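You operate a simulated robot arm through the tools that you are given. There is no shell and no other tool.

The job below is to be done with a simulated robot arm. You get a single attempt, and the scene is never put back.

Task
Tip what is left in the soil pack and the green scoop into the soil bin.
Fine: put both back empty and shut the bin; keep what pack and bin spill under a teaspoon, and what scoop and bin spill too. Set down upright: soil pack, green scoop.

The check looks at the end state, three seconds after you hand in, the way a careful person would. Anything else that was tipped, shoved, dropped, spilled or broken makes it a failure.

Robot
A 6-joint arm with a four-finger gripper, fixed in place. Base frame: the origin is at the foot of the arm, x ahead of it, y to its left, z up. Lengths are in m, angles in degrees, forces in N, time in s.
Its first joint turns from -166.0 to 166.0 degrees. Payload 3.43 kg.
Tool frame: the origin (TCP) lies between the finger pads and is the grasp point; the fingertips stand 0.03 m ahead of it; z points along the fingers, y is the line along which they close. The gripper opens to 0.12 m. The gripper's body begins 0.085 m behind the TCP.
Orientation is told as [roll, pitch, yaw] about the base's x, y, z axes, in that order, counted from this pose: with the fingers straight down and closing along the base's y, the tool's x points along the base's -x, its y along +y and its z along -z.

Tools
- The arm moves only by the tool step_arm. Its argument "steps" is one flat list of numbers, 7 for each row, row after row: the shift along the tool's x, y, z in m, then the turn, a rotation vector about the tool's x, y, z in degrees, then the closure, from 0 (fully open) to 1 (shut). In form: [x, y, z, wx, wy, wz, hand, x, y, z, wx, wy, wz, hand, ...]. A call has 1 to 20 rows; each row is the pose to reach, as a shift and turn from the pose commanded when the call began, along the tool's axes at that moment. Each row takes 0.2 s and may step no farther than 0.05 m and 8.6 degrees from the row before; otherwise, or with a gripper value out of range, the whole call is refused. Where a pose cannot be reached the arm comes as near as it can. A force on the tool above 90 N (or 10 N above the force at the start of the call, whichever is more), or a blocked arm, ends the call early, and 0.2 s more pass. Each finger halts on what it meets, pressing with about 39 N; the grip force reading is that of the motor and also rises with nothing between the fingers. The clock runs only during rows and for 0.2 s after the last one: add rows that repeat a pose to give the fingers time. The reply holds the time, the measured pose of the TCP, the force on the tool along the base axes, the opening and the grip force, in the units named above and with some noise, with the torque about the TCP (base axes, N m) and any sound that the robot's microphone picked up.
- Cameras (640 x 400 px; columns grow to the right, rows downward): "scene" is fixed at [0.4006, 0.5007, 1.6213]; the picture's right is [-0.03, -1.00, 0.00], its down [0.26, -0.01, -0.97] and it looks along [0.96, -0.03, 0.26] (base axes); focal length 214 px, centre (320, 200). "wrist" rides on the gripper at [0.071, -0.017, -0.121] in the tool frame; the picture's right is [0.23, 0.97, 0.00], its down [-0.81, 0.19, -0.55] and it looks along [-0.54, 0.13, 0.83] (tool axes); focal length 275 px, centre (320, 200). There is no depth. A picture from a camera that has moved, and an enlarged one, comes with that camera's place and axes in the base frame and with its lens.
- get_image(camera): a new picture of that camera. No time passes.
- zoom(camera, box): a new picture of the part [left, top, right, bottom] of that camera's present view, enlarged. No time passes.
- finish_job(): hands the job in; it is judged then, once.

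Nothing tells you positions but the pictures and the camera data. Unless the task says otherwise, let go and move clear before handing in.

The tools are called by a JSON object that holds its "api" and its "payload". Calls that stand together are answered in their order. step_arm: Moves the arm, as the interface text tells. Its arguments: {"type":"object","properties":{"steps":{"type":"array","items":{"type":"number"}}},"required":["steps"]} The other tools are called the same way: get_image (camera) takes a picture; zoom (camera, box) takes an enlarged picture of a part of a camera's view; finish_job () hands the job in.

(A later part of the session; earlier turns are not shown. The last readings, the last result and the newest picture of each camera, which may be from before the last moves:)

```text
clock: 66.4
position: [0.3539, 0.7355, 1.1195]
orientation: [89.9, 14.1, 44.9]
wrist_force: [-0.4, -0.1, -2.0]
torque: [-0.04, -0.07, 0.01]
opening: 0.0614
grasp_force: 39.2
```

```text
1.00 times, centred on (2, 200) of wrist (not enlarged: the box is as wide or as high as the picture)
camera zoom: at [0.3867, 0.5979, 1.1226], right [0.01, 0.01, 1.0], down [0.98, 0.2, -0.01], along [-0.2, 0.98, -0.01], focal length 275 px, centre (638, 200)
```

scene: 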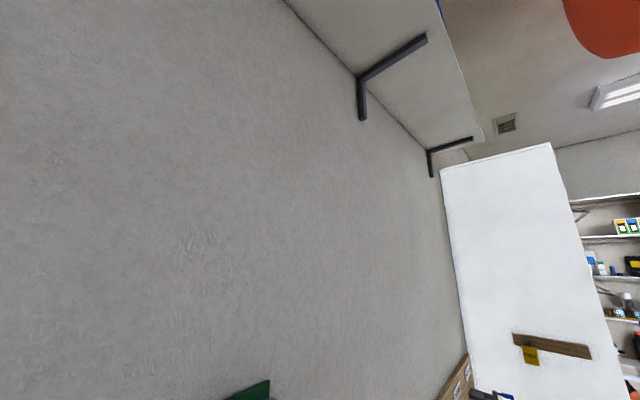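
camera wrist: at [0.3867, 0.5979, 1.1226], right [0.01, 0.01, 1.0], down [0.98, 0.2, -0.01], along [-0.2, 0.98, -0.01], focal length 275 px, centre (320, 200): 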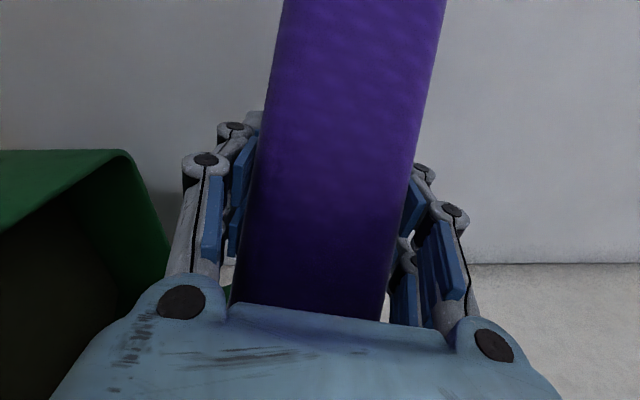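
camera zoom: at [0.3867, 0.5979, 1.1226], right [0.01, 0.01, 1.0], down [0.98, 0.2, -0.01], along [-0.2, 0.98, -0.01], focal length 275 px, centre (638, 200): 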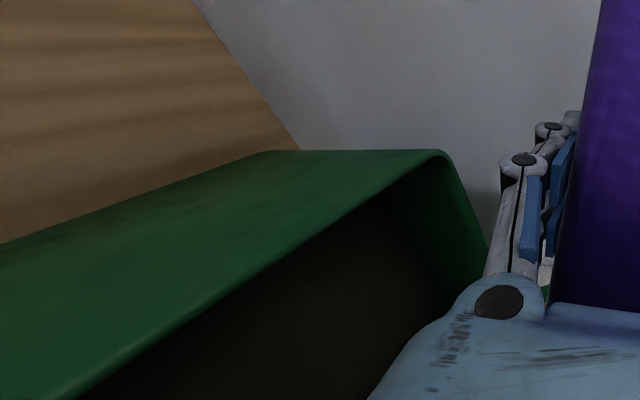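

At 104° and no joint limit. Continuing on to 150°.

{"api": "step_arm", "payload": {"steps": [-0.0015, 0.0004, 0, 0, 0, 5, 1, -0.003, 0.0007, 0, 0, 0, 10, 1, -0.0044, 0.0011, 0, 0, 0, 15, 1, -0.0058, 0.0014, 0, 0, 0, 20, 1, -0.0073, 0.0018, 0, 0, 0, 25, 1, -0.0088, 0.0022, 0, 0, 0, 30, 1, -0.0102, 0.0025, 0, 0, 0, 35, 1, -0.0117, 0.0029, 0, 0, 0, 40, 1, -0.0131, 0.0032, 0, 0, 0, 45, 1, -0.0146, 0.0036, 0, 0, 0, 50, 1, -0.0146, 0.0036, 0, 0, 0, 50, 1, -0.0146, 0.0036, 0, 0, 0, 50, 1]}}

{"api": "get_image", "payload": {"camera": "wrist"}}

{"api": "zoom", "payload": {"camera": "wrist", "box": [0, 0, 4, 400]}}

```text
clock: 69.0
position: [0.3634, 0.7444, 1.1216]
orientation: [89.5, 64.0, 44.4]
wrist_force: [-0.3, -0.1, -3.3]
torque: [-0.06, -0.08, 0.02]
opening: 0.0612
grasp_force: 39.2
```

```text
taken
camera wrist: at [0.4166, 0.627, 1.1786], right [0.55, 0.55, 0.63], down [0.77, -0.02, -0.64], along [-0.34, 0.84, -0.43], focal length 275 px, centre (320, 200)
```

wrist: 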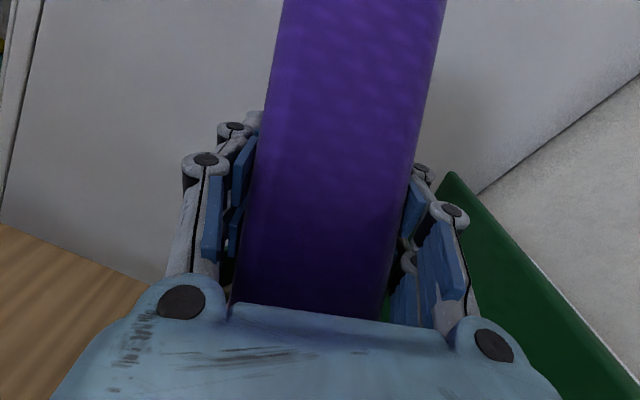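

```text
1.00 times, centred on (2, 200) of wrist (not enlarged: the box is as wide or as high as the picture)
camera zoom: at [0.4166, 0.627, 1.1786], right [0.55, 0.55, 0.63], down [0.77, -0.02, -0.64], along [-0.34, 0.84, -0.43], focal length 275 px, centre (638, 200)
```

zoom: 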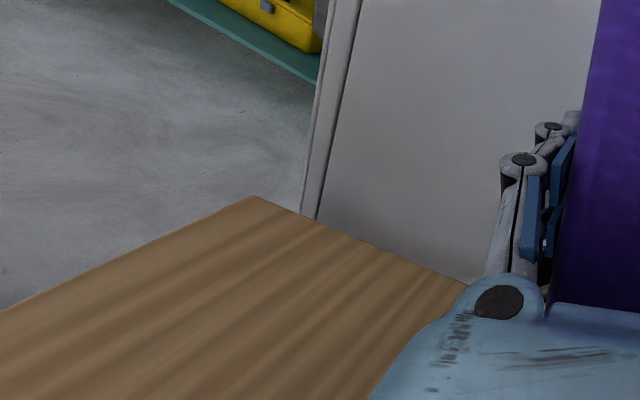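

At 154°. I'll shift 4 cm further over the bin, roll to about 172° so it is almost fully inverted, and give it a couple of small shakes.

{"api": "step_arm", "payload": {"steps": [-0.0088, 0.018, 0, 0, 0, 0, 1, -0.0175, 0.036, 0, 0, 0, 0, 1, -0.0175, 0.036, 0, 0, 0, 6, 1, -0.0175, 0.036, 0, 0, 0, 12, 1, -0.0175, 0.036, 0, 0, 0, 18, 1, -0.0067, 0.0413, 0, 0, 0, 18, 1, -0.0175, 0.036, 0, 0, 0, 18, 1, -0.0067, 0.0413, 0, 0, 0, 18, 1, -0.0175, 0.036, 0, 0, 0, 18, 1, -0.0067, 0.0413, 0, 0, 0, 18, 1, -0.0175, 0.036, 0, 0, 0, 18, 1, -0.0175, 0.036, 0, 0, 0, 18, 1]}}

{"api": "get_image", "payload": {"camera": "wrist"}}

{"api": "zoom", "payload": {"camera": "wrist", "box": [0, 396, 640, 400]}}

```text
clock: 71.6
position: [0.3907, 0.7726, 1.1199]
orientation: [88.3, 82.1, 43.3]
wrist_force: [-0.2, 0.0, -1.6]
torque: [-0.02, -0.04, 0.0]
opening: 0.0614
grasp_force: 38.9
```

```text
taken
camera wrist: at [0.4585, 0.6689, 1.1894], right [0.66, 0.66, 0.36], down [0.61, -0.18, -0.77], along [-0.44, 0.73, -0.52], focal length 275 px, centre (320, 200)
```

wrist: 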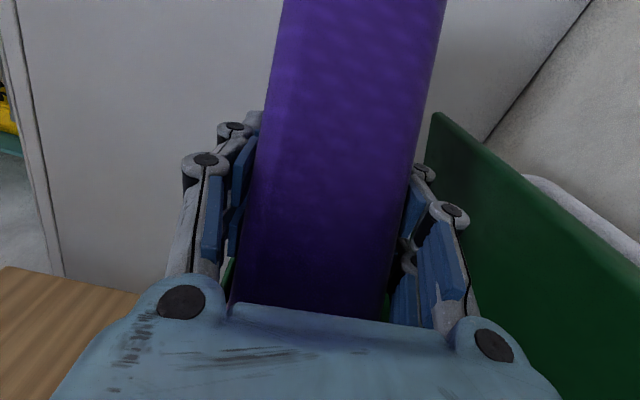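

```text
1.00 times, centred on (320, 398) of wrist (not enlarged: the box is as wide or as high as the picture)
camera zoom: at [0.4585, 0.6689, 1.1894], right [0.66, 0.66, 0.36], down [0.61, -0.18, -0.77], along [-0.44, 0.73, -0.52], focal length 275 px, centre (320, 2)
```

zoom: 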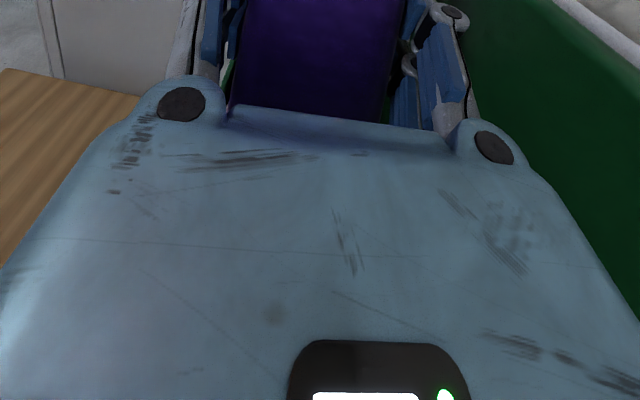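

The load dropped from about 3 N to 1.6 N, so soil has gone into the bin. I'll pitch up another 15° so the pack is nearly upside down, shake again, and re-read the weight.

{"api": "step_arm", "payload": {"steps": [0.01, 0.0014, 0, 0, 5, 0, 1, 0.02, 0.0028, 0, 0, 10, 0, 1, 0.02, 0.0028, 0, 0, 15, 0, 1, 0.032, 0.0045, 0, 0, 15, 0, 1, 0.02, 0.0028, 0, 0, 15, 0, 1, 0.032, 0.0045, 0, 0, 15, 0, 1, 0.02, 0.0028, 0, 0, 15, 0, 1, 0.02, 0.0028, 0, 0, 15, 5, 1, 0.02, 0.0028, 0, 0, 15, -5, 1, 0.02, 0.0028, 0, 0, 15, 3, 1, 0.02, 0.0028, 0, 0, 15, 0, 1, 0.02, 0.0028, 0, 0, 15, 0, 1]}}

{"api": "step_arm", "payload": {"steps": [0, 0, 0, 0, 0, 0, 1, 0, 0, 0, 0, 0, 0, 1]}}

{"api": "get_image", "payload": {"camera": "wrist"}}

```text
refused: row 9 steps farther than a row can; nothing moved
```

```text
clock: 72.2
position: [0.3911, 0.7732, 1.1202]
orientation: [88.2, 82.0, 43.2]
wrist_force: [0.1, -0.2, -1.2]
torque: [-0.03, -0.04, -0.02]
opening: 0.0614
grasp_force: 39.0
```

```text
taken
camera wrist: at [0.4585, 0.6689, 1.1894], right [0.66, 0.66, 0.36], down [0.61, -0.18, -0.77], along [-0.44, 0.73, -0.52], focal length 275 px, centre (320, 200)
```

wrist: 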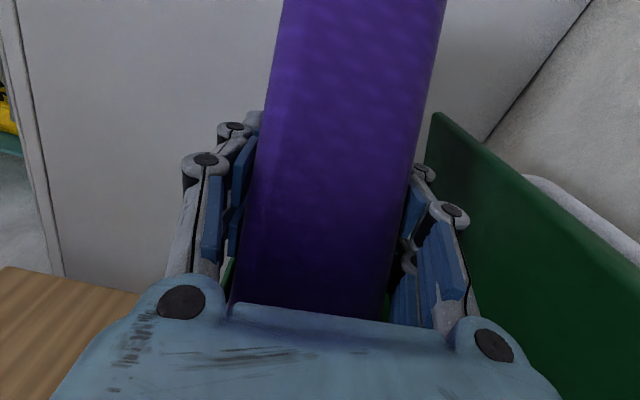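

Weight is steady at about 1.2–1.6 N. One wiggle step was too big; I'll redo the pitch-up and shake with smaller wiggles.

{"api": "step_arm", "payload": {"steps": [0.01, 0.0014, 0, 0, 5, 0, 1, 0.02, 0.0028, 0, 0, 10, 0, 1, 0.02, 0.0028, 0, 0, 15, 0, 1, 0.032, 0.0045, 0, 0, 15, 0, 1, 0.02, 0.0028, 0, 0, 15, 0, 1, 0.032, 0.0045, 0, 0, 15, 0, 1, 0.02, 0.0028, 0, 0, 15, 0, 1, 0.02, 0.0028, 0, 0, 15, 0, 1, 0.02, 0.0028, 0, 0, 15, 0, 1]}}

{"api": "step_arm", "payload": {"steps": [0, 0, 0, 0, 0, 0, 1, 0, 0, 0, 0, 0, 0, 1]}}

{"api": "step_arm", "payload": {"steps": [0, 0, 0, 0, 0, 0, 1, 0, 0, 0, 0, 0, 0, 1]}}

{"api": "get_image", "payload": {"camera": "wrist"}}

```text
clock: 74.2
position: [0.3921, 0.7744, 1.1422]
orientation: [151.2, 73.3, 107.1]
wrist_force: [-0.4, -1.0, -1.4]
torque: [-0.04, -0.07, -0.01]
opening: 0.0615
grasp_force: 38.5
```

```text
clock: 74.8
position: [0.3912, 0.7727, 1.1419]
orientation: [151.1, 73.4, 107.2]
wrist_force: [0.1, 0.2, -1.0]
torque: [-0.01, -0.07, -0.02]
opening: 0.0617
grasp_force: 40.2
```

```text
clock: 75.4
position: [0.3917, 0.775, 1.1422]
orientation: [151.3, 73.3, 107.3]
wrist_force: [-0.6, -0.1, -1.0]
torque: [-0.01, 0.0, -0.01]
opening: 0.0614
grasp_force: 39.0
```

```text
taken
camera wrist: at [0.472, 0.6624, 1.1774], right [0.7, 0.62, 0.36], down [0.46, -0.01, -0.89], along [-0.55, 0.79, -0.29], focal length 275 px, centre (320, 200)
```

wrist: 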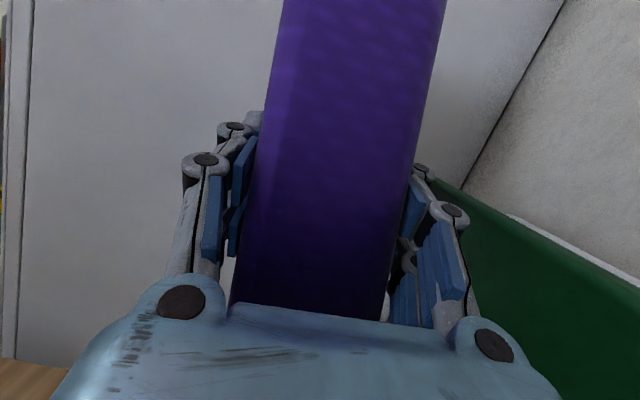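

The pack is down to about 1.1 N and steady, so it's empty. I'll reverse the motions: first undo the pitch and come back a little from the lid.

{"api": "step_arm", "payload": {"steps": [0.0116, -0.0134, 0.0031, 0, -5, 0, 1, 0.0232, -0.0269, 0.0061, 0, -10, 0, 1, 0.0348, -0.0403, 0.0092, 0, -15, 0, 1, 0.0348, -0.0403, 0.0092, 0, -15, 0, 1]}}

{"api": "step_arm", "payload": {"steps": [0, 0, 0, 0, 0, -8, 1, 0, 0, 0, 0, 0, -16, 1, 0, 0, 0, 0, 0, -24, 1, 0, 0, 0, 0, 0, -32, 1, 0, 0, 0, 0, 0, -40, 1, 0, 0, 0, 0, 0, -48, 1, 0, 0, 0, 0, 0, -56, 1, 0, 0, 0, 0, 0, -64, 1, 0, 0, 0, 0, 0, -72, 1, 0, 0, 0, 0, 0, -80, 1, 0, 0, 0, 0, 0, -86, 1, 0, 0, 0, 0, 0, -86, 1]}}

{"api": "get_image", "payload": {"camera": "wrist"}}

{"api": "zoom", "payload": {"camera": "wrist", "box": [0, 0, 4, 400]}}

```text
clock: 76.4
position: [0.3607, 0.7416, 1.171]
orientation: [88.0, 82.1, 42.9]
wrist_force: [0.5, 0.3, -1.4]
torque: [-0.03, -0.03, 0.01]
opening: 0.0614
grasp_force: 39.4
```

```text
clock: 79.0
position: [0.3601, 0.7419, 1.1706]
orientation: [89.8, -4.0, 44.9]
wrist_force: [-0.2, -0.4, -0.8]
torque: [0.0, -0.06, -0.01]
opening: 0.0614
grasp_force: 39.4
```

```text
taken
camera wrist: at [0.3959, 0.6073, 1.1496], right [-0.21, -0.21, 0.95], down [0.95, 0.17, 0.25], along [-0.22, 0.96, 0.16], focal length 275 px, centre (320, 200)
```

wrist: 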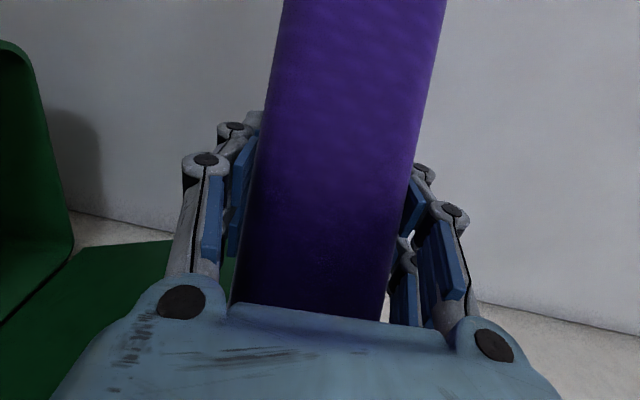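

```text
1.00 times, centred on (2, 200) of wrist (not enlarged: the box is as wide or as high as the picture)
camera zoom: at [0.3959, 0.6073, 1.1496], right [-0.21, -0.21, 0.95], down [0.95, 0.17, 0.25], along [-0.22, 0.96, 0.16], focal length 275 px, centre (638, 200)
```

zoom: 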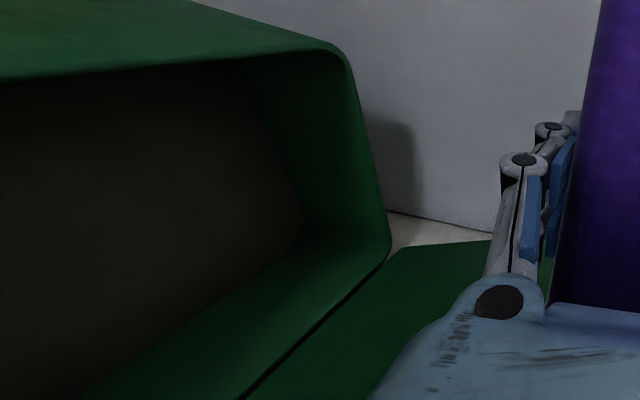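

Weight is now ~0.8–1.4 N. Continuing to roll back upright.

{"api": "step_arm", "payload": {"steps": [0, 0, 0, 0, 0, -8, 1, 0, 0, 0, 0, 0, -16, 1, 0, 0, 0, 0, 0, -24, 1, 0, 0, 0, 0, 0, -32, 1, 0, 0, 0, 0, 0, -40, 1, 0, 0, 0, 0, 0, -48, 1, 0, 0, 0, 0, 0, -56, 1, 0, 0, 0, 0, 0, -64, 1, 0, 0, 0, 0, 0, -72, 1, 0, 0, 0, 0, 0, -80, 1, 0, 0, 0, 0, 0, -86, 1, 0, 0, 0, 0, 0, -86, 1]}}

{"api": "step_arm", "payload": {"steps": [0, 0, 0, 0, 6, 0, 1, 0, 0, 0, 0, 12, 0, 1, 0, 0, 0, 0, 18, 0, 1, 0, 0, 0, 0, 24, 0, 1, 0, 0, 0, 0, 30, 0, 1, 0, 0, 0, 0, 30, 0, 1]}}

{"api": "get_image", "payload": {"camera": "wrist"}}

```text
clock: 81.6
position: [0.3599, 0.7418, 1.1703]
orientation: [-10.7, -89.8, 145.5]
wrist_force: [0.3, -0.5, -0.9]
torque: [-0.03, -0.05, 0.0]
opening: 0.0614
grasp_force: 39.5
```

```text
clock: 83.0
position: [0.3602, 0.7421, 1.1707]
orientation: [0.1, -59.7, 134.9]
wrist_force: [-0.2, 0.6, -0.6]
torque: [-0.02, -0.03, 0.03]
opening: 0.0615
grasp_force: 38.6
```

```text
taken
camera wrist: at [0.4711, 0.6548, 1.1706], right [-0.61, -0.77, -0.2], down [-0.09, -0.18, 0.98], along [-0.79, 0.61, 0.04], focal length 275 px, centre (320, 200)
```

wrist: 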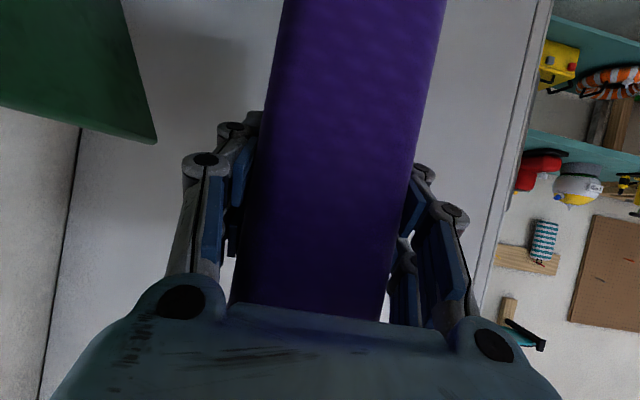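

Upright and empty. Carrying it back to its original place and lowering.

{"api": "step_arm", "payload": {"steps": [0.002, 0.0454, -0.0034, 0, 0, 0, 1, 0.0039, 0.0908, -0.0067, 0, 0, 0, 1, 0.0058, 0.1361, -0.01, 0, 0, 0, 1, 0.0078, 0.1815, -0.0134, 0, 0, 0, 1, 0.0424, 0.1815, 0.0067, 0, 0, 0, 1, 0.0812, 0.1815, 0.0294, 0, 0, 0, 1, 0.1201, 0.1815, 0.052, 0, 0, 0, 1, 0.1547, 0.1815, 0.0721, 0, 0, 0, 1, 0.1806, 0.1815, 0.0872, 0, 0, 0, 1, 0.1996, 0.1815, 0.0983, 0, 0, 0, 1, 0.2108, 0.1815, 0.1048, 0, 0, 0, 1, 0.216, 0.1815, 0.1078, 0, 0, 0, 1, 0.2182, 0.1815, 0.1091, 0, 0, 0, 1, 0.2182, 0.1815, 0.1091, 0, 0, 0, 1]}}

{"api": "get_image", "payload": {"camera": "wrist"}}

```text
clock: 86.0
position: [0.2423, 0.603, 0.9267]
orientation: [0.2, -59.9, 134.8]
wrist_force: [0.8, 2.4, 18.5]
torque: [-0.14, 0.44, -0.08]
opening: 0.0617
grasp_force: 39.1
```

```text
taken
camera wrist: at [0.3538, 0.5156, 0.9268], right [-0.61, -0.77, -0.2], down [-0.09, -0.19, 0.98], along [-0.79, 0.61, 0.05], focal length 275 px, centre (320, 200)
```

wrist: 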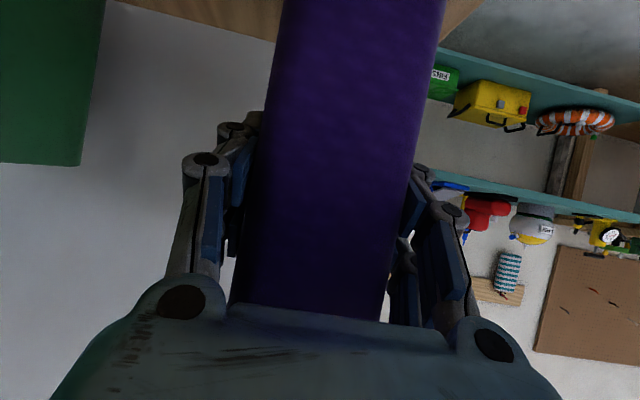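

It's down on the bench at the same spot. Opening and retracting.

{"api": "step_arm", "payload": {"steps": [0, 0, 0, 0, 0, 0, 0.8, 0, 0, 0, 0, 0, 0, 0.4, 0, 0, 0, 0, 0, 0, 0, 0, 0, 0, 0, 0, 0, 0, 0, 0, 0, 0, 0, 0, 0, 0, 0, -0.03, 0, 0, 0, 0, 0, 0, -0.06, 0, 0, 0, 0, 0, 0, -0.1, 0, 0, 0, 0, 0, 0, -0.14, 0, 0, 0, 0, -0.03, 0, -0.18, 0, 0, 0, 0, -0.06, 0, -0.21, 0, 0, 0, 0, -0.06, 0, -0.21, 0, 0, 0, 0]}}

{"api": "get_image", "payload": {"camera": "wrist"}}

{"api": "zoom", "payload": {"camera": "wrist", "box": [0, 0, 640, 4]}}

```text
clock: 88.6
position: [0.3499, 0.4945, 1.0849]
orientation: [0.1, -59.8, 134.9]
wrist_force: [0.0, -0.4, 0.1]
torque: [-0.03, 0.0, 0.03]
opening: 0.12
grasp_force: 0.0
```

```text
taken
camera wrist: at [0.4609, 0.4064, 1.0837], right [-0.61, -0.77, -0.2], down [-0.09, -0.18, 0.98], along [-0.79, 0.61, 0.05], focal length 275 px, centre (320, 200)
```

wrist: 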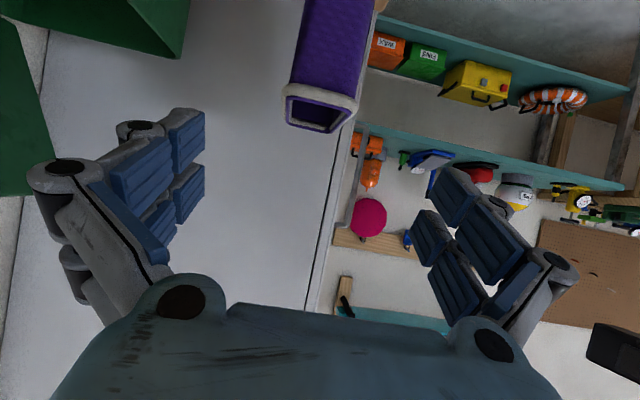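

```text
1.00 times, centred on (320, 2) of wrist (not enlarged: the box is as wide or as high as the picture)
camera zoom: at [0.4609, 0.4064, 1.0837], right [-0.61, -0.77, -0.2], down [-0.09, -0.18, 0.98], along [-0.79, 0.61, 0.05], focal length 275 px, centre (320, 398)
```

zoom: 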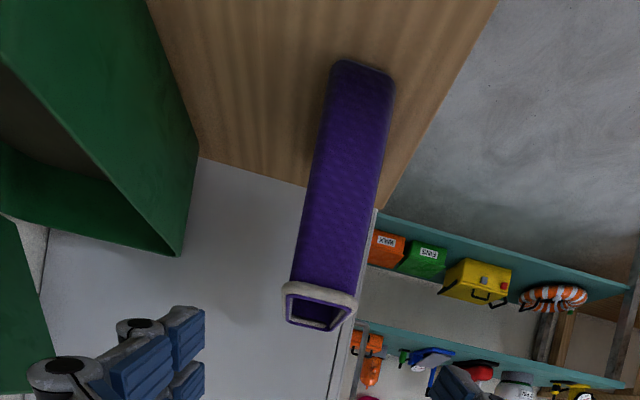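

The pack is back in place, upright and empty, with no soil on the bench. Now the scoop: I'll roll the wrist back (camera on top) and go look at it closely.

{"api": "step_arm", "payload": {"steps": [-0.01, 0, -0.008, 0, 0, 8, 0, -0.02, 0, -0.016, 0, 0, 16, 0, -0.03, 0, -0.024, 0, 0, 24, 0, -0.04, 0, -0.032, 0, 0, 32, 0, -0.05, 0, -0.04, 0, 0, 40, 0, -0.06, 0, -0.048, 0, 0, 48, 0, -0.07, 0, -0.056, 0, 0, 56, 0, -0.08, 0, -0.064, 0, 0, 64, 0, -0.09, 0, -0.072, 0, 0, 72, 0, -0.1, 0, -0.08, 0, 0, 80, 0, -0.1, 0, -0.08, 0, 0, 88, 0, -0.1, 0, -0.08, 0, 0, 90, 0]}}

{"api": "step_arm", "payload": {"steps": [0, 0, 0, 0, 0, 8, 0, 0, 0, 0, 0, 0, 16, 0, 0, 0, 0, 0, 0, 24, 0, 0, 0, 0, 0, 0, 32, 0, 0, 0, 0, 0, 0, 40, 0, 0, 0, 0, 0, 0, 48, 0, 0, 0, 0, 0, 0, 56, 0, 0, 0, 0, 0, 0, 64, 0, 0, 0, 0, 0, 0, 72, 0, 0, 0, 0, 0, 0, 80, 0, 0, 0, 0, 0, 0, 88, 0, 0, 0, 0, 0, 0, 90, 0]}}

{"api": "get_image", "payload": {"camera": "wrist"}}

{"api": "zoom", "payload": {"camera": "wrist", "box": [0, 0, 640, 4]}}

```text
clock: 91.2
position: [0.3623, 0.4831, 1.211]
orientation: [59.8, 0.1, 44.9]
wrist_force: [-0.2, -0.1, 0.2]
torque: [0.02, 0.02, 0.03]
opening: 0.12
grasp_force: 0.0
```

```text
clock: 93.8
position: [0.3624, 0.4833, 1.2125]
orientation: [-0.4, 59.8, -45.4]
wrist_force: [-0.4, -1.4, 0.1]
torque: [-0.01, 0.0, 0.0]
opening: 0.12
grasp_force: 0.0
```

```text
taken
camera wrist: at [0.3992, 0.4219, 1.3352], right [0.61, 0.77, 0.2], down [0.76, -0.49, -0.42], along [-0.23, 0.41, -0.88], focal length 275 px, centre (320, 200)
```

wrist: 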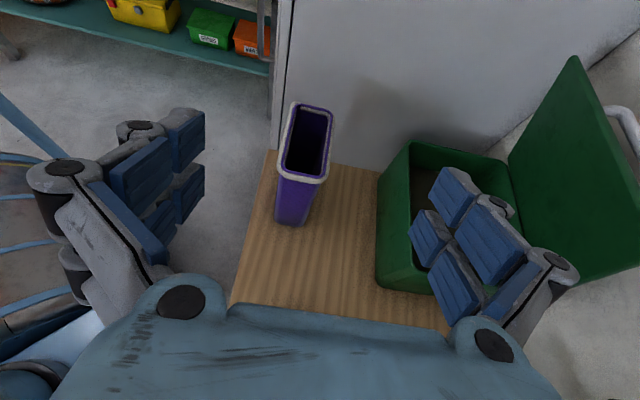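

```text
1.00 times, centred on (320, 2) of wrist (not enlarged: the box is as wide or as high as the picture)
camera zoom: at [0.3992, 0.4219, 1.3352], right [0.61, 0.77, 0.2], down [0.76, -0.49, -0.42], along [-0.23, 0.41, -0.88], focal length 275 px, centre (320, 398)
```

zoom: 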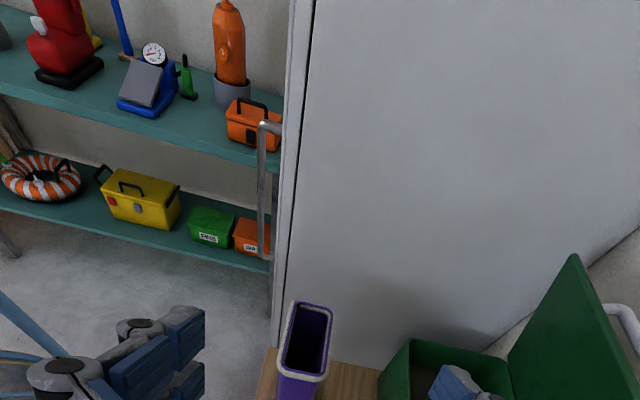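

Let me check closely for soil around the bin and inside the pack from here.

{"api": "zoom", "payload": {"camera": "wrist", "box": [230, 90, 430, 310]}}

{"api": "zoom", "payload": {"camera": "wrist", "box": [370, 130, 560, 310]}}

{"api": "zoom", "payload": {"camera": "wrist", "box": [260, 90, 350, 150]}}

```text
1.82 times, centred on (330, 200) of wrist
camera zoom: at [0.3992, 0.4219, 1.3352], right [0.61, 0.77, 0.2], down [0.76, -0.49, -0.42], along [-0.23, 0.41, -0.88], focal length 500 px, centre (302, 200)
```

zoom: 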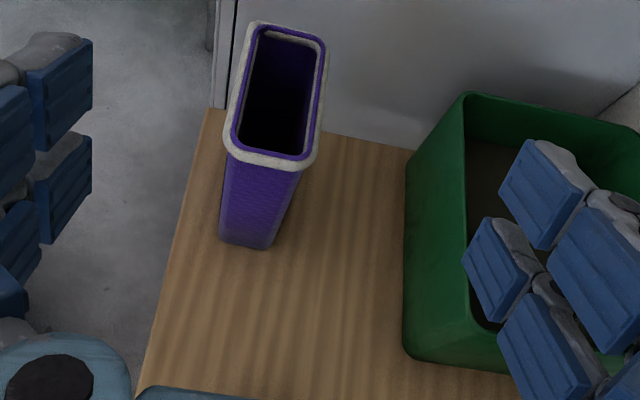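

```text
2.22 times, centred on (465, 220) of wrist
camera zoom: at [0.3992, 0.4219, 1.3352], right [0.61, 0.77, 0.2], down [0.76, -0.49, -0.42], along [-0.23, 0.41, -0.88], focal length 612 px, centre (-2, 156)
```

zoom: 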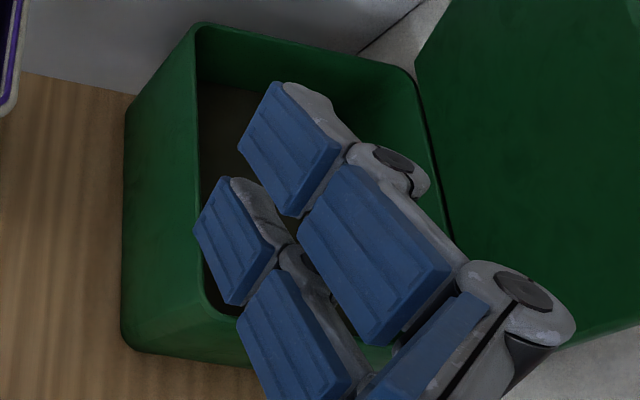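

```text
6.67 times, centred on (305, 120) of wrist
camera zoom: at [0.3992, 0.4219, 1.3352], right [0.61, 0.77, 0.2], down [0.76, -0.49, -0.42], along [-0.23, 0.41, -0.88], focal length 1835 px, centre (420, 733)
```

zoom: 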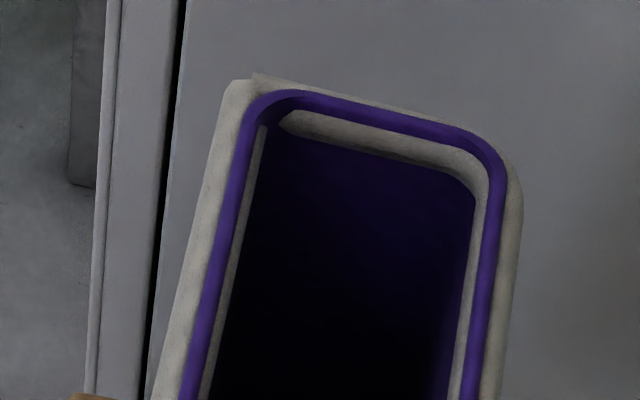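

Bench and bin surroundings are clean, and the pack interior shows no soil. Now I'll swing round to the scoop, aligning the tool with its inclined handle from above.

{"api": "step_arm", "payload": {"steps": [-0.0211, -0.0139, -0.0338, -3.34, -1.19, 2.35, 0, -0.0422, -0.0278, -0.0675, -6.68, -2.38, 4.7, 0, -0.0633, -0.0416, -0.1013, -10.02, -3.57, 7.05, 0, -0.0844, -0.0555, -0.135, -13.36, -4.77, 9.4, 0, -0.1055, -0.0694, -0.1688, -16.7, -5.96, 11.75, 0, -0.1266, -0.0833, -0.2025, -20.04, -7.15, 14.1, 0, -0.1477, -0.0971, -0.2363, -23.38, -8.34, 16.45, 0, -0.1688, -0.111, -0.27, -26.72, -9.53, 18.8, 0, -0.1688, -0.111, -0.27, -26.72, -9.53, 18.8, 0]}}

{"api": "get_image", "payload": {"camera": "wrist"}}

{"api": "zoom", "payload": {"camera": "wrist", "box": [0, 0, 640, 4]}}

```text
clock: 95.8
position: [0.5091, 0.1807, 1.2006]
orientation: [-0.1, 49.9, -77.8]
wrist_force: [0.5, 1.5, -0.7]
torque: [0.0, -0.01, -0.02]
opening: 0.12
grasp_force: 0.1
```

```text
taken
camera wrist: at [0.5028, 0.1313, 1.3333], right [0.92, 0.35, 0.18], down [0.39, -0.88, -0.26], along [0.06, 0.31, -0.95], focal length 275 px, centre (320, 200)
```

wrist: 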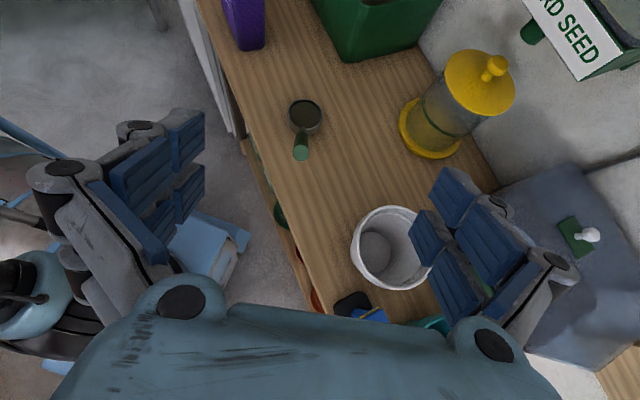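

```text
1.00 times, centred on (320, 2) of wrist (not enlarged: the box is as wide or as high as the picture)
camera zoom: at [0.5028, 0.1313, 1.3333], right [0.92, 0.35, 0.18], down [0.39, -0.88, -0.26], along [0.06, 0.31, -0.95], focal length 275 px, centre (320, 398)
```

zoom: 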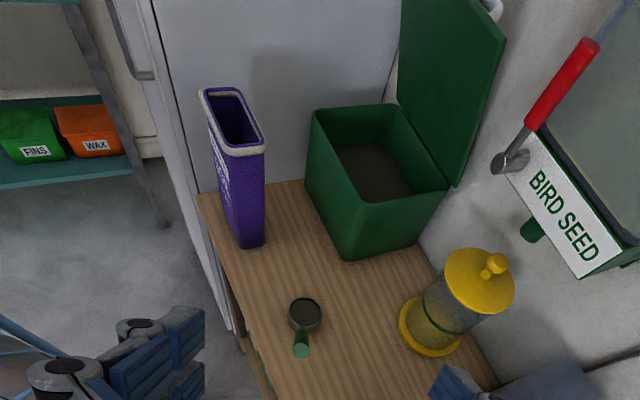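

This view shows everything: bin with soil, wall dispenser ("BIRD SEED"), jar, and the scoop seen nearly along its handle. The handle end is at about (0.550, −0.122, 0.977) and the bowl rim at (0.633, 0.009, 0.831). Moving to a pre-grasp just short of the handle end.

{"api": "step_arm", "payload": {"steps": [-0.02, -0.0015, 0.033, 0, 0, 0, 0, -0.04, -0.003, 0.066, 0, 0, 0, 0, -0.06, -0.0045, 0.099, 0, 0, 0, 0, -0.08, -0.006, 0.132, 0, 0, 0, 0, -0.0992, -0.0074, 0.16, 0, 0, 0, 0, -0.0992, -0.0074, 0.16, 0, 0, 0, 0]}}

{"api": "get_image", "payload": {"camera": "wrist"}}

{"api": "zoom", "payload": {"camera": "wrist", "box": [220, 0, 420, 130]}}

```text
clock: 97.2
position: [0.4881, 0.2375, 1.0226]
orientation: [0.1, 49.8, -77.7]
wrist_force: [-0.6, -0.4, 0.8]
torque: [-0.02, -0.01, 0.01]
opening: 0.1201
grasp_force: 0.0
```

```text
taken
camera wrist: at [0.4821, 0.1879, 1.1549], right [0.92, 0.35, 0.18], down [0.39, -0.88, -0.27], along [0.06, 0.31, -0.95], focal length 275 px, centre (320, 200)
```

wrist: 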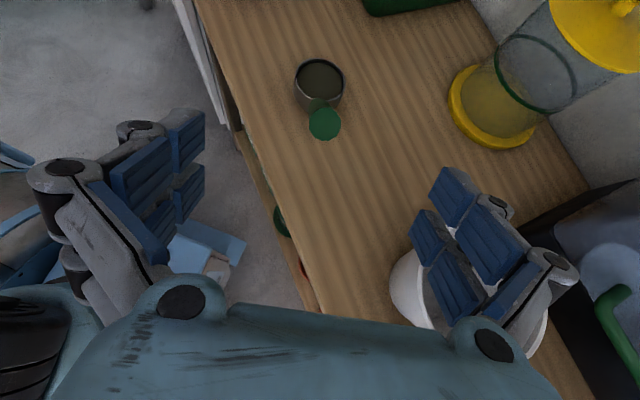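

```text
3.08 times, centred on (320, 65) of wrist
camera zoom: at [0.4821, 0.1879, 1.1549], right [0.92, 0.35, 0.18], down [0.39, -0.88, -0.27], along [0.06, 0.31, -0.95], focal length 847 px, centre (320, 615)
```

zoom: 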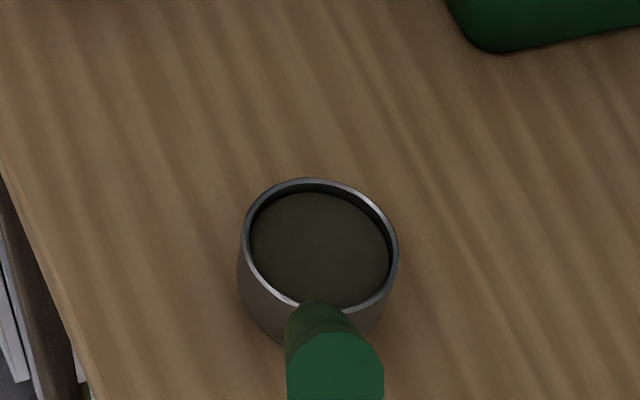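

The scoop bowl holds soil just below its rim. The handle end lines up with the tool axis; I'll slide the fingers along the handle by 13 cm.

{"api": "step_arm", "payload": {"steps": [-0.0008, 0.0003, 0.03, 0, 0, 0, 0, -0.0016, 0.0006, 0.06, 0, 0, 0, 0, -0.0024, 0.0009, 0.09, 0, 0, 0, 0, -0.0031, 0.0012, 0.115, 0, 0, 0, 0, -0.0031, 0.0012, 0.134, 0, 0, 0, 0, -0.0031, 0.0012, 0.134, 0, 0, 0, 0]}}

{"api": "get_image", "payload": {"camera": "wrist"}}

```text
clock: 98.6
position: [0.4668, 0.3343, 0.9343]
orientation: [0.0, 50.0, -77.6]
wrist_force: [-0.7, 0.5, 0.9]
torque: [-0.02, -0.01, 0.05]
opening: 0.1199
grasp_force: 0.1
```

```text
taken
camera wrist: at [0.4621, 0.2847, 1.0669], right [0.92, 0.35, 0.18], down [0.39, -0.88, -0.27], along [0.06, 0.31, -0.95], focal length 275 px, centre (320, 200)
```

wrist: 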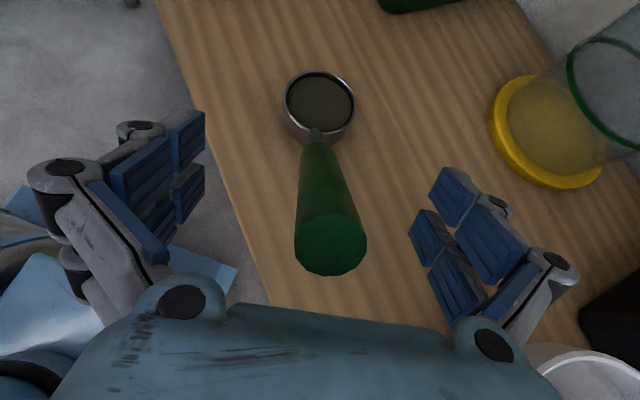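

The handle runs right between the pads as predicted. Closing on it.

{"api": "step_arm", "payload": {"steps": [0, 0, 0, 0, 0, 0, 0.25, 0, 0, 0, 0, 0, 0, 0.5, 0, 0, 0, 0, 0, 0, 0.7, 0, 0, 0, 0, 0, 0, 0.85, 0, 0, 0, 0, 0, 0, 1, 0, 0, 0, 0, 0, 0, 1, 0, 0, 0, 0, 0, 0, 1]}}

{"api": "get_image", "payload": {"camera": "wrist"}}

```text
clock: 100.2
position: [0.4666, 0.3332, 0.9348]
orientation: [0.0, 50.0, -77.7]
wrist_force: [0.0, -0.6, 0.2]
torque: [-0.17, 0.07, 0.07]
opening: 0.0223
grasp_force: 39.2
```

```text
taken
camera wrist: at [0.4621, 0.2845, 1.0671], right [0.92, 0.35, 0.18], down [0.39, -0.88, -0.27], along [0.06, 0.31, -0.95], focal length 275 px, centre (320, 200)
```

wrist: 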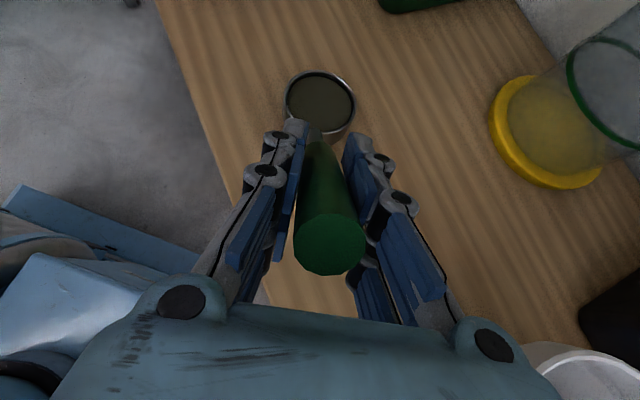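

Good grip (22 mm), scoop undisturbed. Lifting slowly by 3 cm and checking it stays level.

{"api": "step_arm", "payload": {"steps": [0.0038, 0, -0.0032, 0, 0, 0, 1, 0.0077, 0, -0.0064, 0, 0, 0, 1, 0.0153, 0, -0.0129, 0, 0, 0, 1, 0.023, 0, -0.0193, 0, 0, 0, 1, 0.023, 0, -0.0193, 0, 0, 0, 1]}}

{"api": "get_image", "payload": {"camera": "wrist"}}

{"api": "zoom", "payload": {"camera": "wrist", "box": [240, 40, 400, 150]}}

```text
clock: 101.4
position: [0.468, 0.3329, 0.9639]
orientation: [-0.1, 50.0, -77.7]
wrist_force: [0.4, -0.3, -2.9]
torque: [-0.23, -0.05, 0.01]
opening: 0.0223
grasp_force: 38.9
```

```text
taken
camera wrist: at [0.4629, 0.2836, 1.0975], right [0.92, 0.35, 0.18], down [0.39, -0.88, -0.27], along [0.06, 0.31, -0.95], focal length 275 px, centre (320, 200)
```

wrist: 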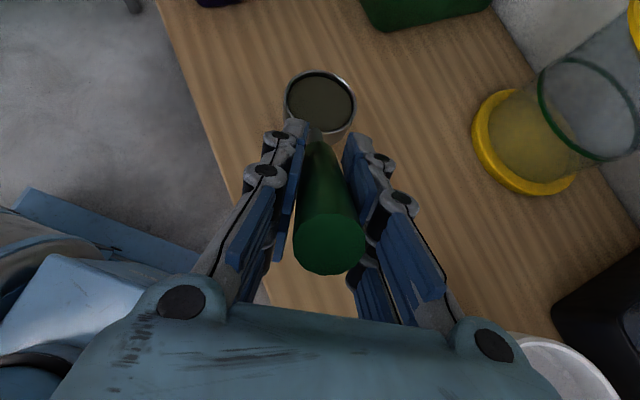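

```text
3.64 times, centred on (320, 95) of wrist
camera zoom: at [0.4629, 0.2836, 1.0975], right [0.92, 0.35, 0.18], down [0.39, -0.88, -0.27], along [0.06, 0.31, -0.95], focal length 1001 px, centre (320, 582)
```

zoom: 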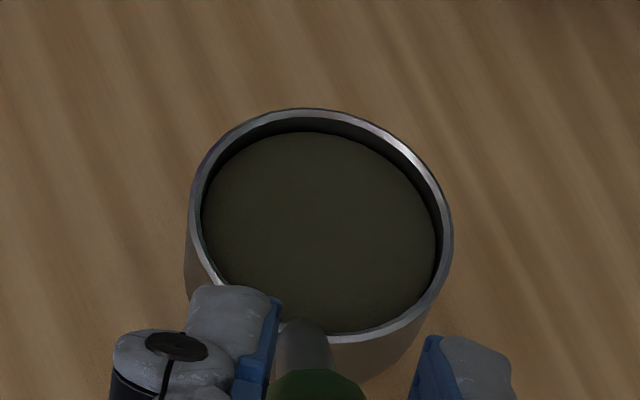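

Scoop is held level (about 2.9 N), no slip. I'll raise it and carry it level to put the bowl over the bin mouth.

{"api": "step_arm", "payload": {"steps": [0.0301, 0, -0.0253, 0, 0, 0, 1, 0.0603, 0, -0.0506, 0, 0, 0, 1, 0.0904, 0, -0.0759, 0, 0, 0, 1, 0.1205, 0, -0.1011, 0, 0, 0, 1, 0.1507, 0, -0.1264, 0, 0, 0, 1, 0.1808, 0, -0.1517, 0, 0, 0, 1, 0.205, 0.0086, -0.1229, 0, 0, 0, 1, 0.2292, 0.0172, -0.0941, 0, 0, 0, 1, 0.2534, 0.0258, -0.0652, 0, 0, 0, 1, 0.2776, 0.0344, -0.0364, 0, 0, 0, 1, 0.3017, 0.043, -0.0076, 0, 0, 0, 1, 0.3259, 0.0516, 0.0212, 0, 0, 0, 1, 0.3501, 0.0602, 0.0501, 0, 0, 0, 1, 0.3743, 0.0688, 0.0789, 0, 0, 0, 1, 0.3985, 0.0774, 0.1077, 0, 0, 0, 1, 0.3801, 0.0774, 0.1232, 0, 0, 0, 1, 0.3617, 0.0774, 0.1386, 0, 0, 0, 1, 0.3617, 0.0774, 0.1386, 0, 0, 0, 1]}}

{"api": "get_image", "payload": {"camera": "wrist"}}

{"api": "zoom", "payload": {"camera": "wrist", "box": [0, 0, 640, 4]}}

```text
clock: 105.2
position: [0.4711, 0.6796, 1.1495]
orientation: [-0.1, 50.0, -77.7]
wrist_force: [-0.1, -0.8, -2.2]
torque: [-0.23, -0.05, 0.02]
opening: 0.0224
grasp_force: 38.9
```

```text
taken
camera wrist: at [0.4658, 0.6303, 1.283], right [0.92, 0.35, 0.18], down [0.39, -0.88, -0.27], along [0.06, 0.31, -0.95], focal length 275 px, centre (320, 200)
```

wrist: 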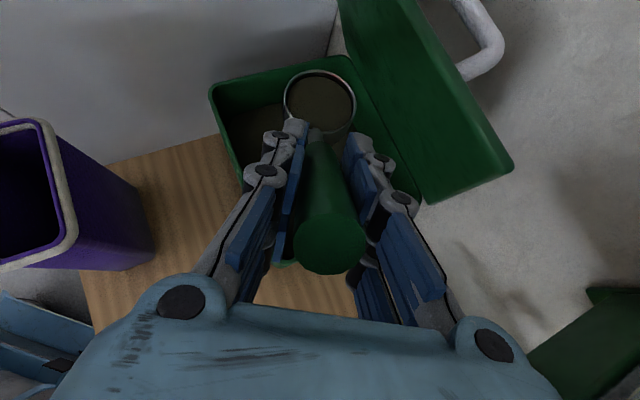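

```text
1.00 times, centred on (320, 2) of wrist (not enlarged: the box is as wide or as high as the picture)
camera zoom: at [0.4658, 0.6303, 1.283], right [0.92, 0.35, 0.18], down [0.39, -0.88, -0.27], along [0.06, 0.31, -0.95], focal length 275 px, centre (320, 398)
```

zoom: 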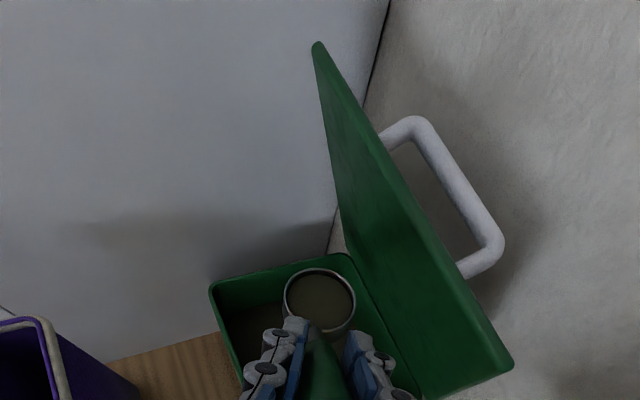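

The bowl is over the bin. I'll start rolling the scoop about its handle axis (bowl centre stays put), first 60°.

{"api": "step_arm", "payload": {"steps": [0, 0, 0, 0, 0, -7, 1, 0, 0, 0, 0, 0, -14, 1, 0, 0, 0, 0, 0, -21, 1, 0, 0, 0, 0, 0, -28, 1, 0, 0, 0, 0, 0, -35, 1, 0, 0, 0, 0, 0, -41, 1, 0, 0, 0, 0, 0, -46, 1, 0, 0, 0, 0, 0, -51, 1, 0, 0, 0, 0, 0, -56, 1, 0, 0, 0, 0, 0, -60, 1, 0, 0, 0, 0, 0, -60, 1]}}

{"api": "get_image", "payload": {"camera": "wrist"}}

```text
clock: 107.6
position: [0.4722, 0.6807, 1.1535]
orientation: [45.9, 22.4, -8.1]
wrist_force: [-0.6, -0.2, -2.6]
torque: [-0.27, 0.01, -0.01]
opening: 0.0226
grasp_force: 39.6
```

```text
taken
camera wrist: at [0.421, 0.5888, 1.247], right [0.15, 0.66, 0.73], down [0.9, -0.39, 0.17], along [0.4, 0.64, -0.66], focal length 275 px, centre (320, 200)
```

wrist: 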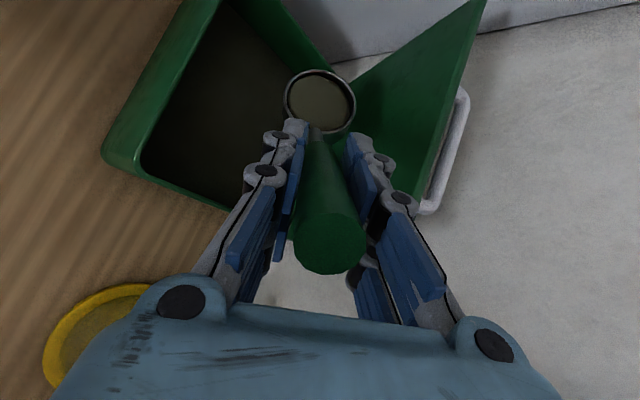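

No pour yet. Continuing slowly from 60° to 120°.

{"api": "step_arm", "payload": {"steps": [0, 0, 0, 0, 0, -4, 1, 0, 0, 0, 0, 0, -8, 1, 0, 0, 0, 0, 0, -12, 1, 0, 0, 0, 0, 0, -16, 1, 0, 0, 0, 0, 0, -20, 1, 0, 0, 0, 0, 0, -24, 1, 0, 0, 0, 0, 0, -28, 1, 0, 0, 0, 0, 0, -32, 1, 0, 0, 0, 0, 0, -36, 1, 0, 0, 0, 0, 0, -40, 1, 0, 0, 0, 0, 0, -44, 1, 0, 0, 0, 0, 0, -48, 1, 0, 0, 0, 0, 0, -52, 1, 0, 0, 0, 0, 0, -56, 1, 0, 0, 0, 0, 0, -60, 1, 0, 0, 0, 0, 0, -60, 1]}}

{"api": "get_image", "payload": {"camera": "wrist"}}

{"api": "zoom", "payload": {"camera": "wrist", "box": [240, 20, 400, 140]}}

```text
clock: 111.0
position: [0.473, 0.6805, 1.1529]
orientation: [45.9, -22.4, 32.7]
wrist_force: [0.6, -0.1, -0.9]
torque: [-0.22, 0.01, 0.06]
opening: 0.0226
grasp_force: 39.2
```

```text
taken
camera wrist: at [0.4475, 0.5468, 1.1919], right [-0.77, 0.31, 0.56], down [0.6, 0.08, 0.79], along [0.2, 0.95, -0.25], focal length 275 px, centre (320, 200)
```

wrist: 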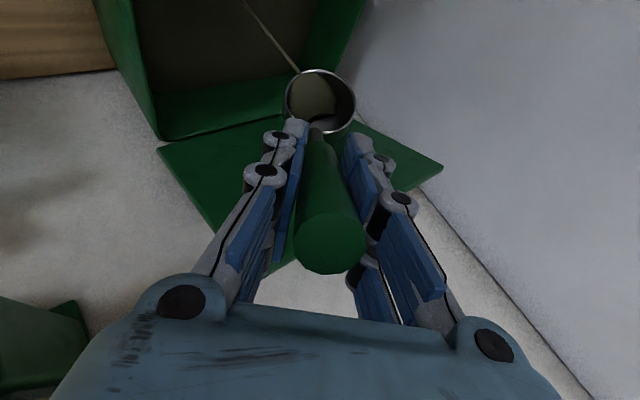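

```text
3.33 times, centred on (320, 80) of wrist
camera zoom: at [0.4475, 0.5468, 1.1919], right [-0.77, 0.31, 0.56], down [0.6, 0.08, 0.79], along [0.2, 0.95, -0.25], focal length 918 px, centre (320, 600)
```

zoom: 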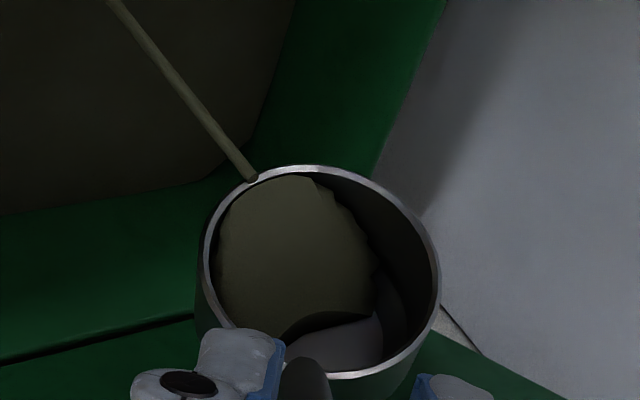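

The soil is streaming from the rim straight into the bin. I'll hold here a moment and let it flow.

{"api": "step_arm", "payload": {"steps": [0, 0, 0, 0, 0, -2, 1, 0, 0, 0, 0, 0, -4, 1, 0, 0, 0, 0, 0, -6, 1, 0, 0, 0, 0, 0, -8, 1, 0, 0, 0, 0, 0, -10, 1, 0, 0, 0, 0, 0, -12, 1, 0, 0, 0, 0, 0, -12, 1, 0, 0, 0, 0, 0, -12, 1]}}

{"api": "get_image", "payload": {"camera": "wrist"}}

{"api": "zoom", "payload": {"camera": "wrist", "box": [240, 20, 400, 140]}}

```text
clock: 112.8
position: [0.4726, 0.6804, 1.1525]
orientation: [41.4, -30.7, 42.4]
wrist_force: [0.1, -0.5, -1.6]
torque: [-0.23, -0.07, -0.02]
opening: 0.0223
grasp_force: 38.9
```

```text
taken
camera wrist: at [0.4603, 0.544, 1.1843], right [-0.88, 0.18, 0.44], down [0.46, 0.12, 0.88], along [0.11, 0.98, -0.19], focal length 275 px, centre (320, 200)
```

wrist: 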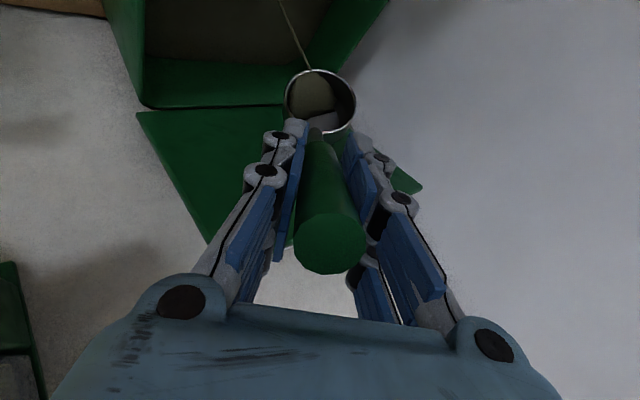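

```text
3.33 times, centred on (320, 80) of wrist
camera zoom: at [0.4603, 0.544, 1.1843], right [-0.88, 0.18, 0.44], down [0.46, 0.12, 0.88], along [0.11, 0.98, -0.19], focal length 918 px, centre (320, 600)
```

zoom: 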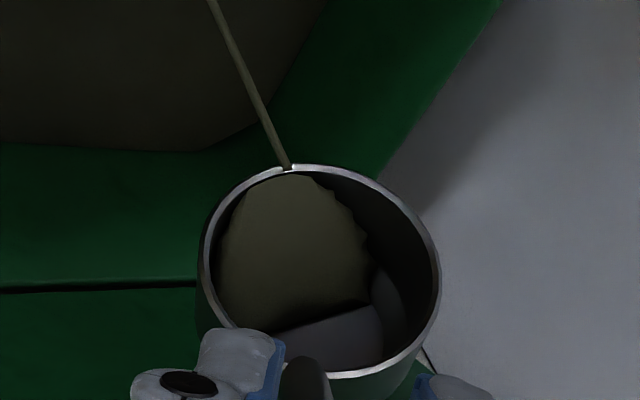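

Still pouring steadily into the bin. Rolling on towards 180°.

{"api": "step_arm", "payload": {"steps": [0, 0, 0, 0, 0, -3, 1, 0, 0, 0, 0, 0, -6, 1, 0, 0, 0, 0, 0, -9, 1, 0, 0, 0, 0, 0, -12, 1, 0, 0, 0, 0, 0, -15, 1, 0, 0, 0, 0, 0, -18, 1, 0, 0, 0, 0, 0, -21, 1, 0, 0, 0, 0, 0, -24, 1, 0, 0, 0, 0, 0, -28, 1, 0, 0, 0, 0, 0, -32, 1, 0, 0, 0, 0, 0, -36, 1, 0, 0, 0, 0, 0, -40, 1, 0, 0, 0, 0, 0, -44, 1, 0, 0, 0, 0, 0, -48, 1, 0, 0, 0, 0, 0, -48, 1]}}

{"api": "get_image", "payload": {"camera": "wrist"}}

{"api": "zoom", "payload": {"camera": "wrist", "box": [240, 20, 400, 140]}}

```text
clock: 116.0
position: [0.472, 0.6804, 1.1511]
orientation: [0.0, -50.0, 102.3]
wrist_force: [0.1, -0.1, -1.1]
torque: [-0.24, -0.01, -0.02]
opening: 0.0221
grasp_force: 39.2
```

```text
taken
camera wrist: at [0.5186, 0.549, 1.1756], right [-0.92, -0.35, -0.18], down [-0.21, 0.06, 0.98], along [-0.33, 0.93, -0.12], focal length 275 px, centre (320, 200)
```

wrist: 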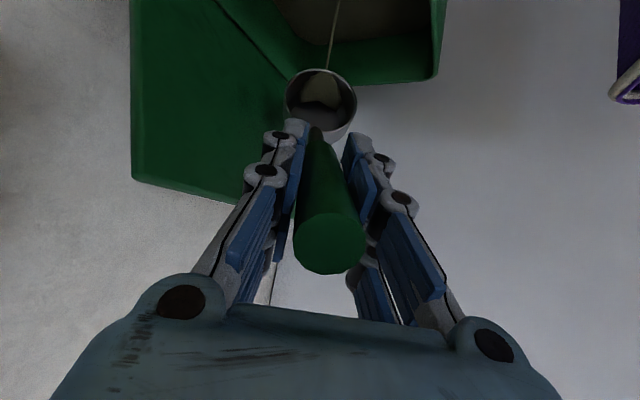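

```text
3.33 times, centred on (320, 80) of wrist
camera zoom: at [0.5186, 0.549, 1.1756], right [-0.92, -0.35, -0.18], down [-0.21, 0.06, 0.98], along [-0.33, 0.93, -0.12], focal length 918 px, centre (320, 600)
```

zoom: 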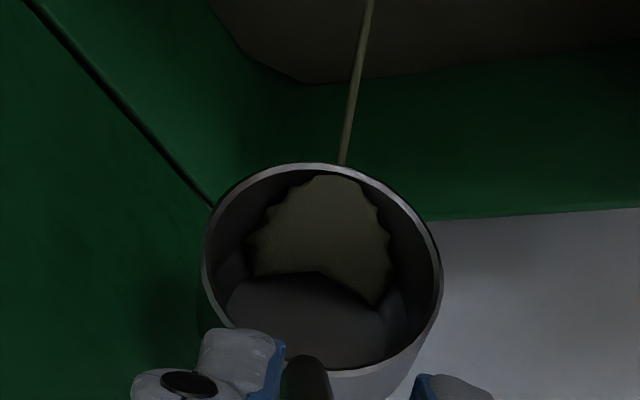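

Most of it is out and the stream keeps falling into the bin. Now I'll pitch the tool up about the bowl centre so the bowl turns almost upside down.

{"api": "step_arm", "payload": {"steps": [0.0166, 0, 0.0009, 0, -6, 0, 1, 0.033, 0, 0.0035, 0, -12, 0, 1, 0.049, 0, 0.0078, 0, -18, 0, 1, 0.0645, 0, 0.0137, 0, -24, 0, 1, 0.0793, 0, 0.0212, 0, -30, 0, 1, 0.0932, 0, 0.0303, 0, -36, 0, 1, 0.1061, 0, 0.0407, 0, -42, 0, 1, 0.1179, 0, 0.0525, 0, -48, 0, 1, 0.1179, 0, 0.0525, 0, -48, 0, 1, 0.1179, 0, 0.0525, 0, -48, 0, 1]}}

{"api": "get_image", "payload": {"camera": "wrist"}}

{"api": "zoom", "payload": {"camera": "wrist", "box": [240, 20, 400, 140]}}

```text
clock: 118.2
position: [0.4809, 0.6468, 1.0291]
orientation: [179.9, -82.1, -77.6]
wrist_force: [0.2, 0.0, -1.0]
torque: [-0.23, -0.06, 0.0]
opening: 0.0223
grasp_force: 39.3
```

```text
taken
camera wrist: at [0.5204, 0.542, 0.9408], right [-0.96, -0.18, -0.23], down [-0.05, -0.69, 0.73], along [-0.28, 0.71, 0.65], focal length 275 px, centre (320, 200)
```

wrist: 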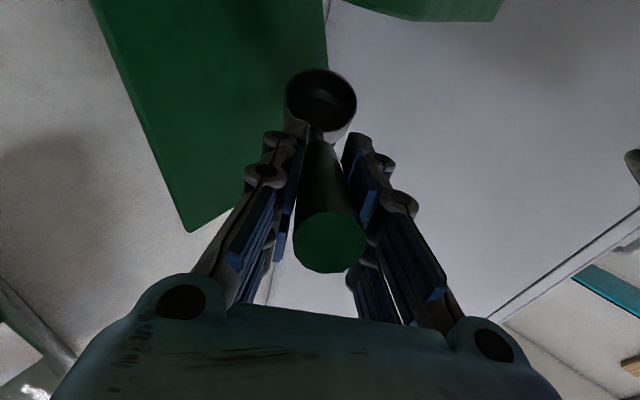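

```text
3.33 times, centred on (320, 80) of wrist
camera zoom: at [0.5204, 0.542, 0.9408], right [-0.96, -0.18, -0.23], down [-0.05, -0.69, 0.73], along [-0.28, 0.71, 0.65], focal length 918 px, centre (320, 600)
```

zoom: 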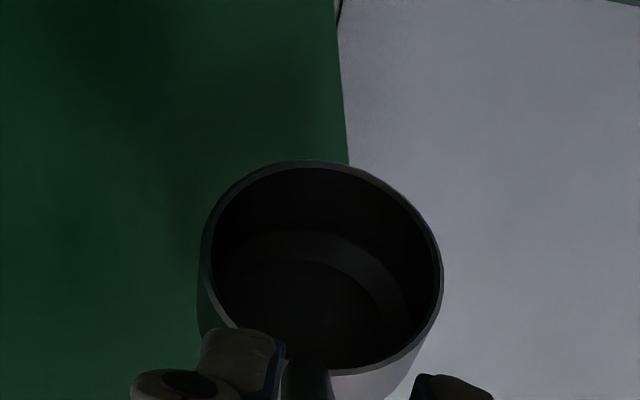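

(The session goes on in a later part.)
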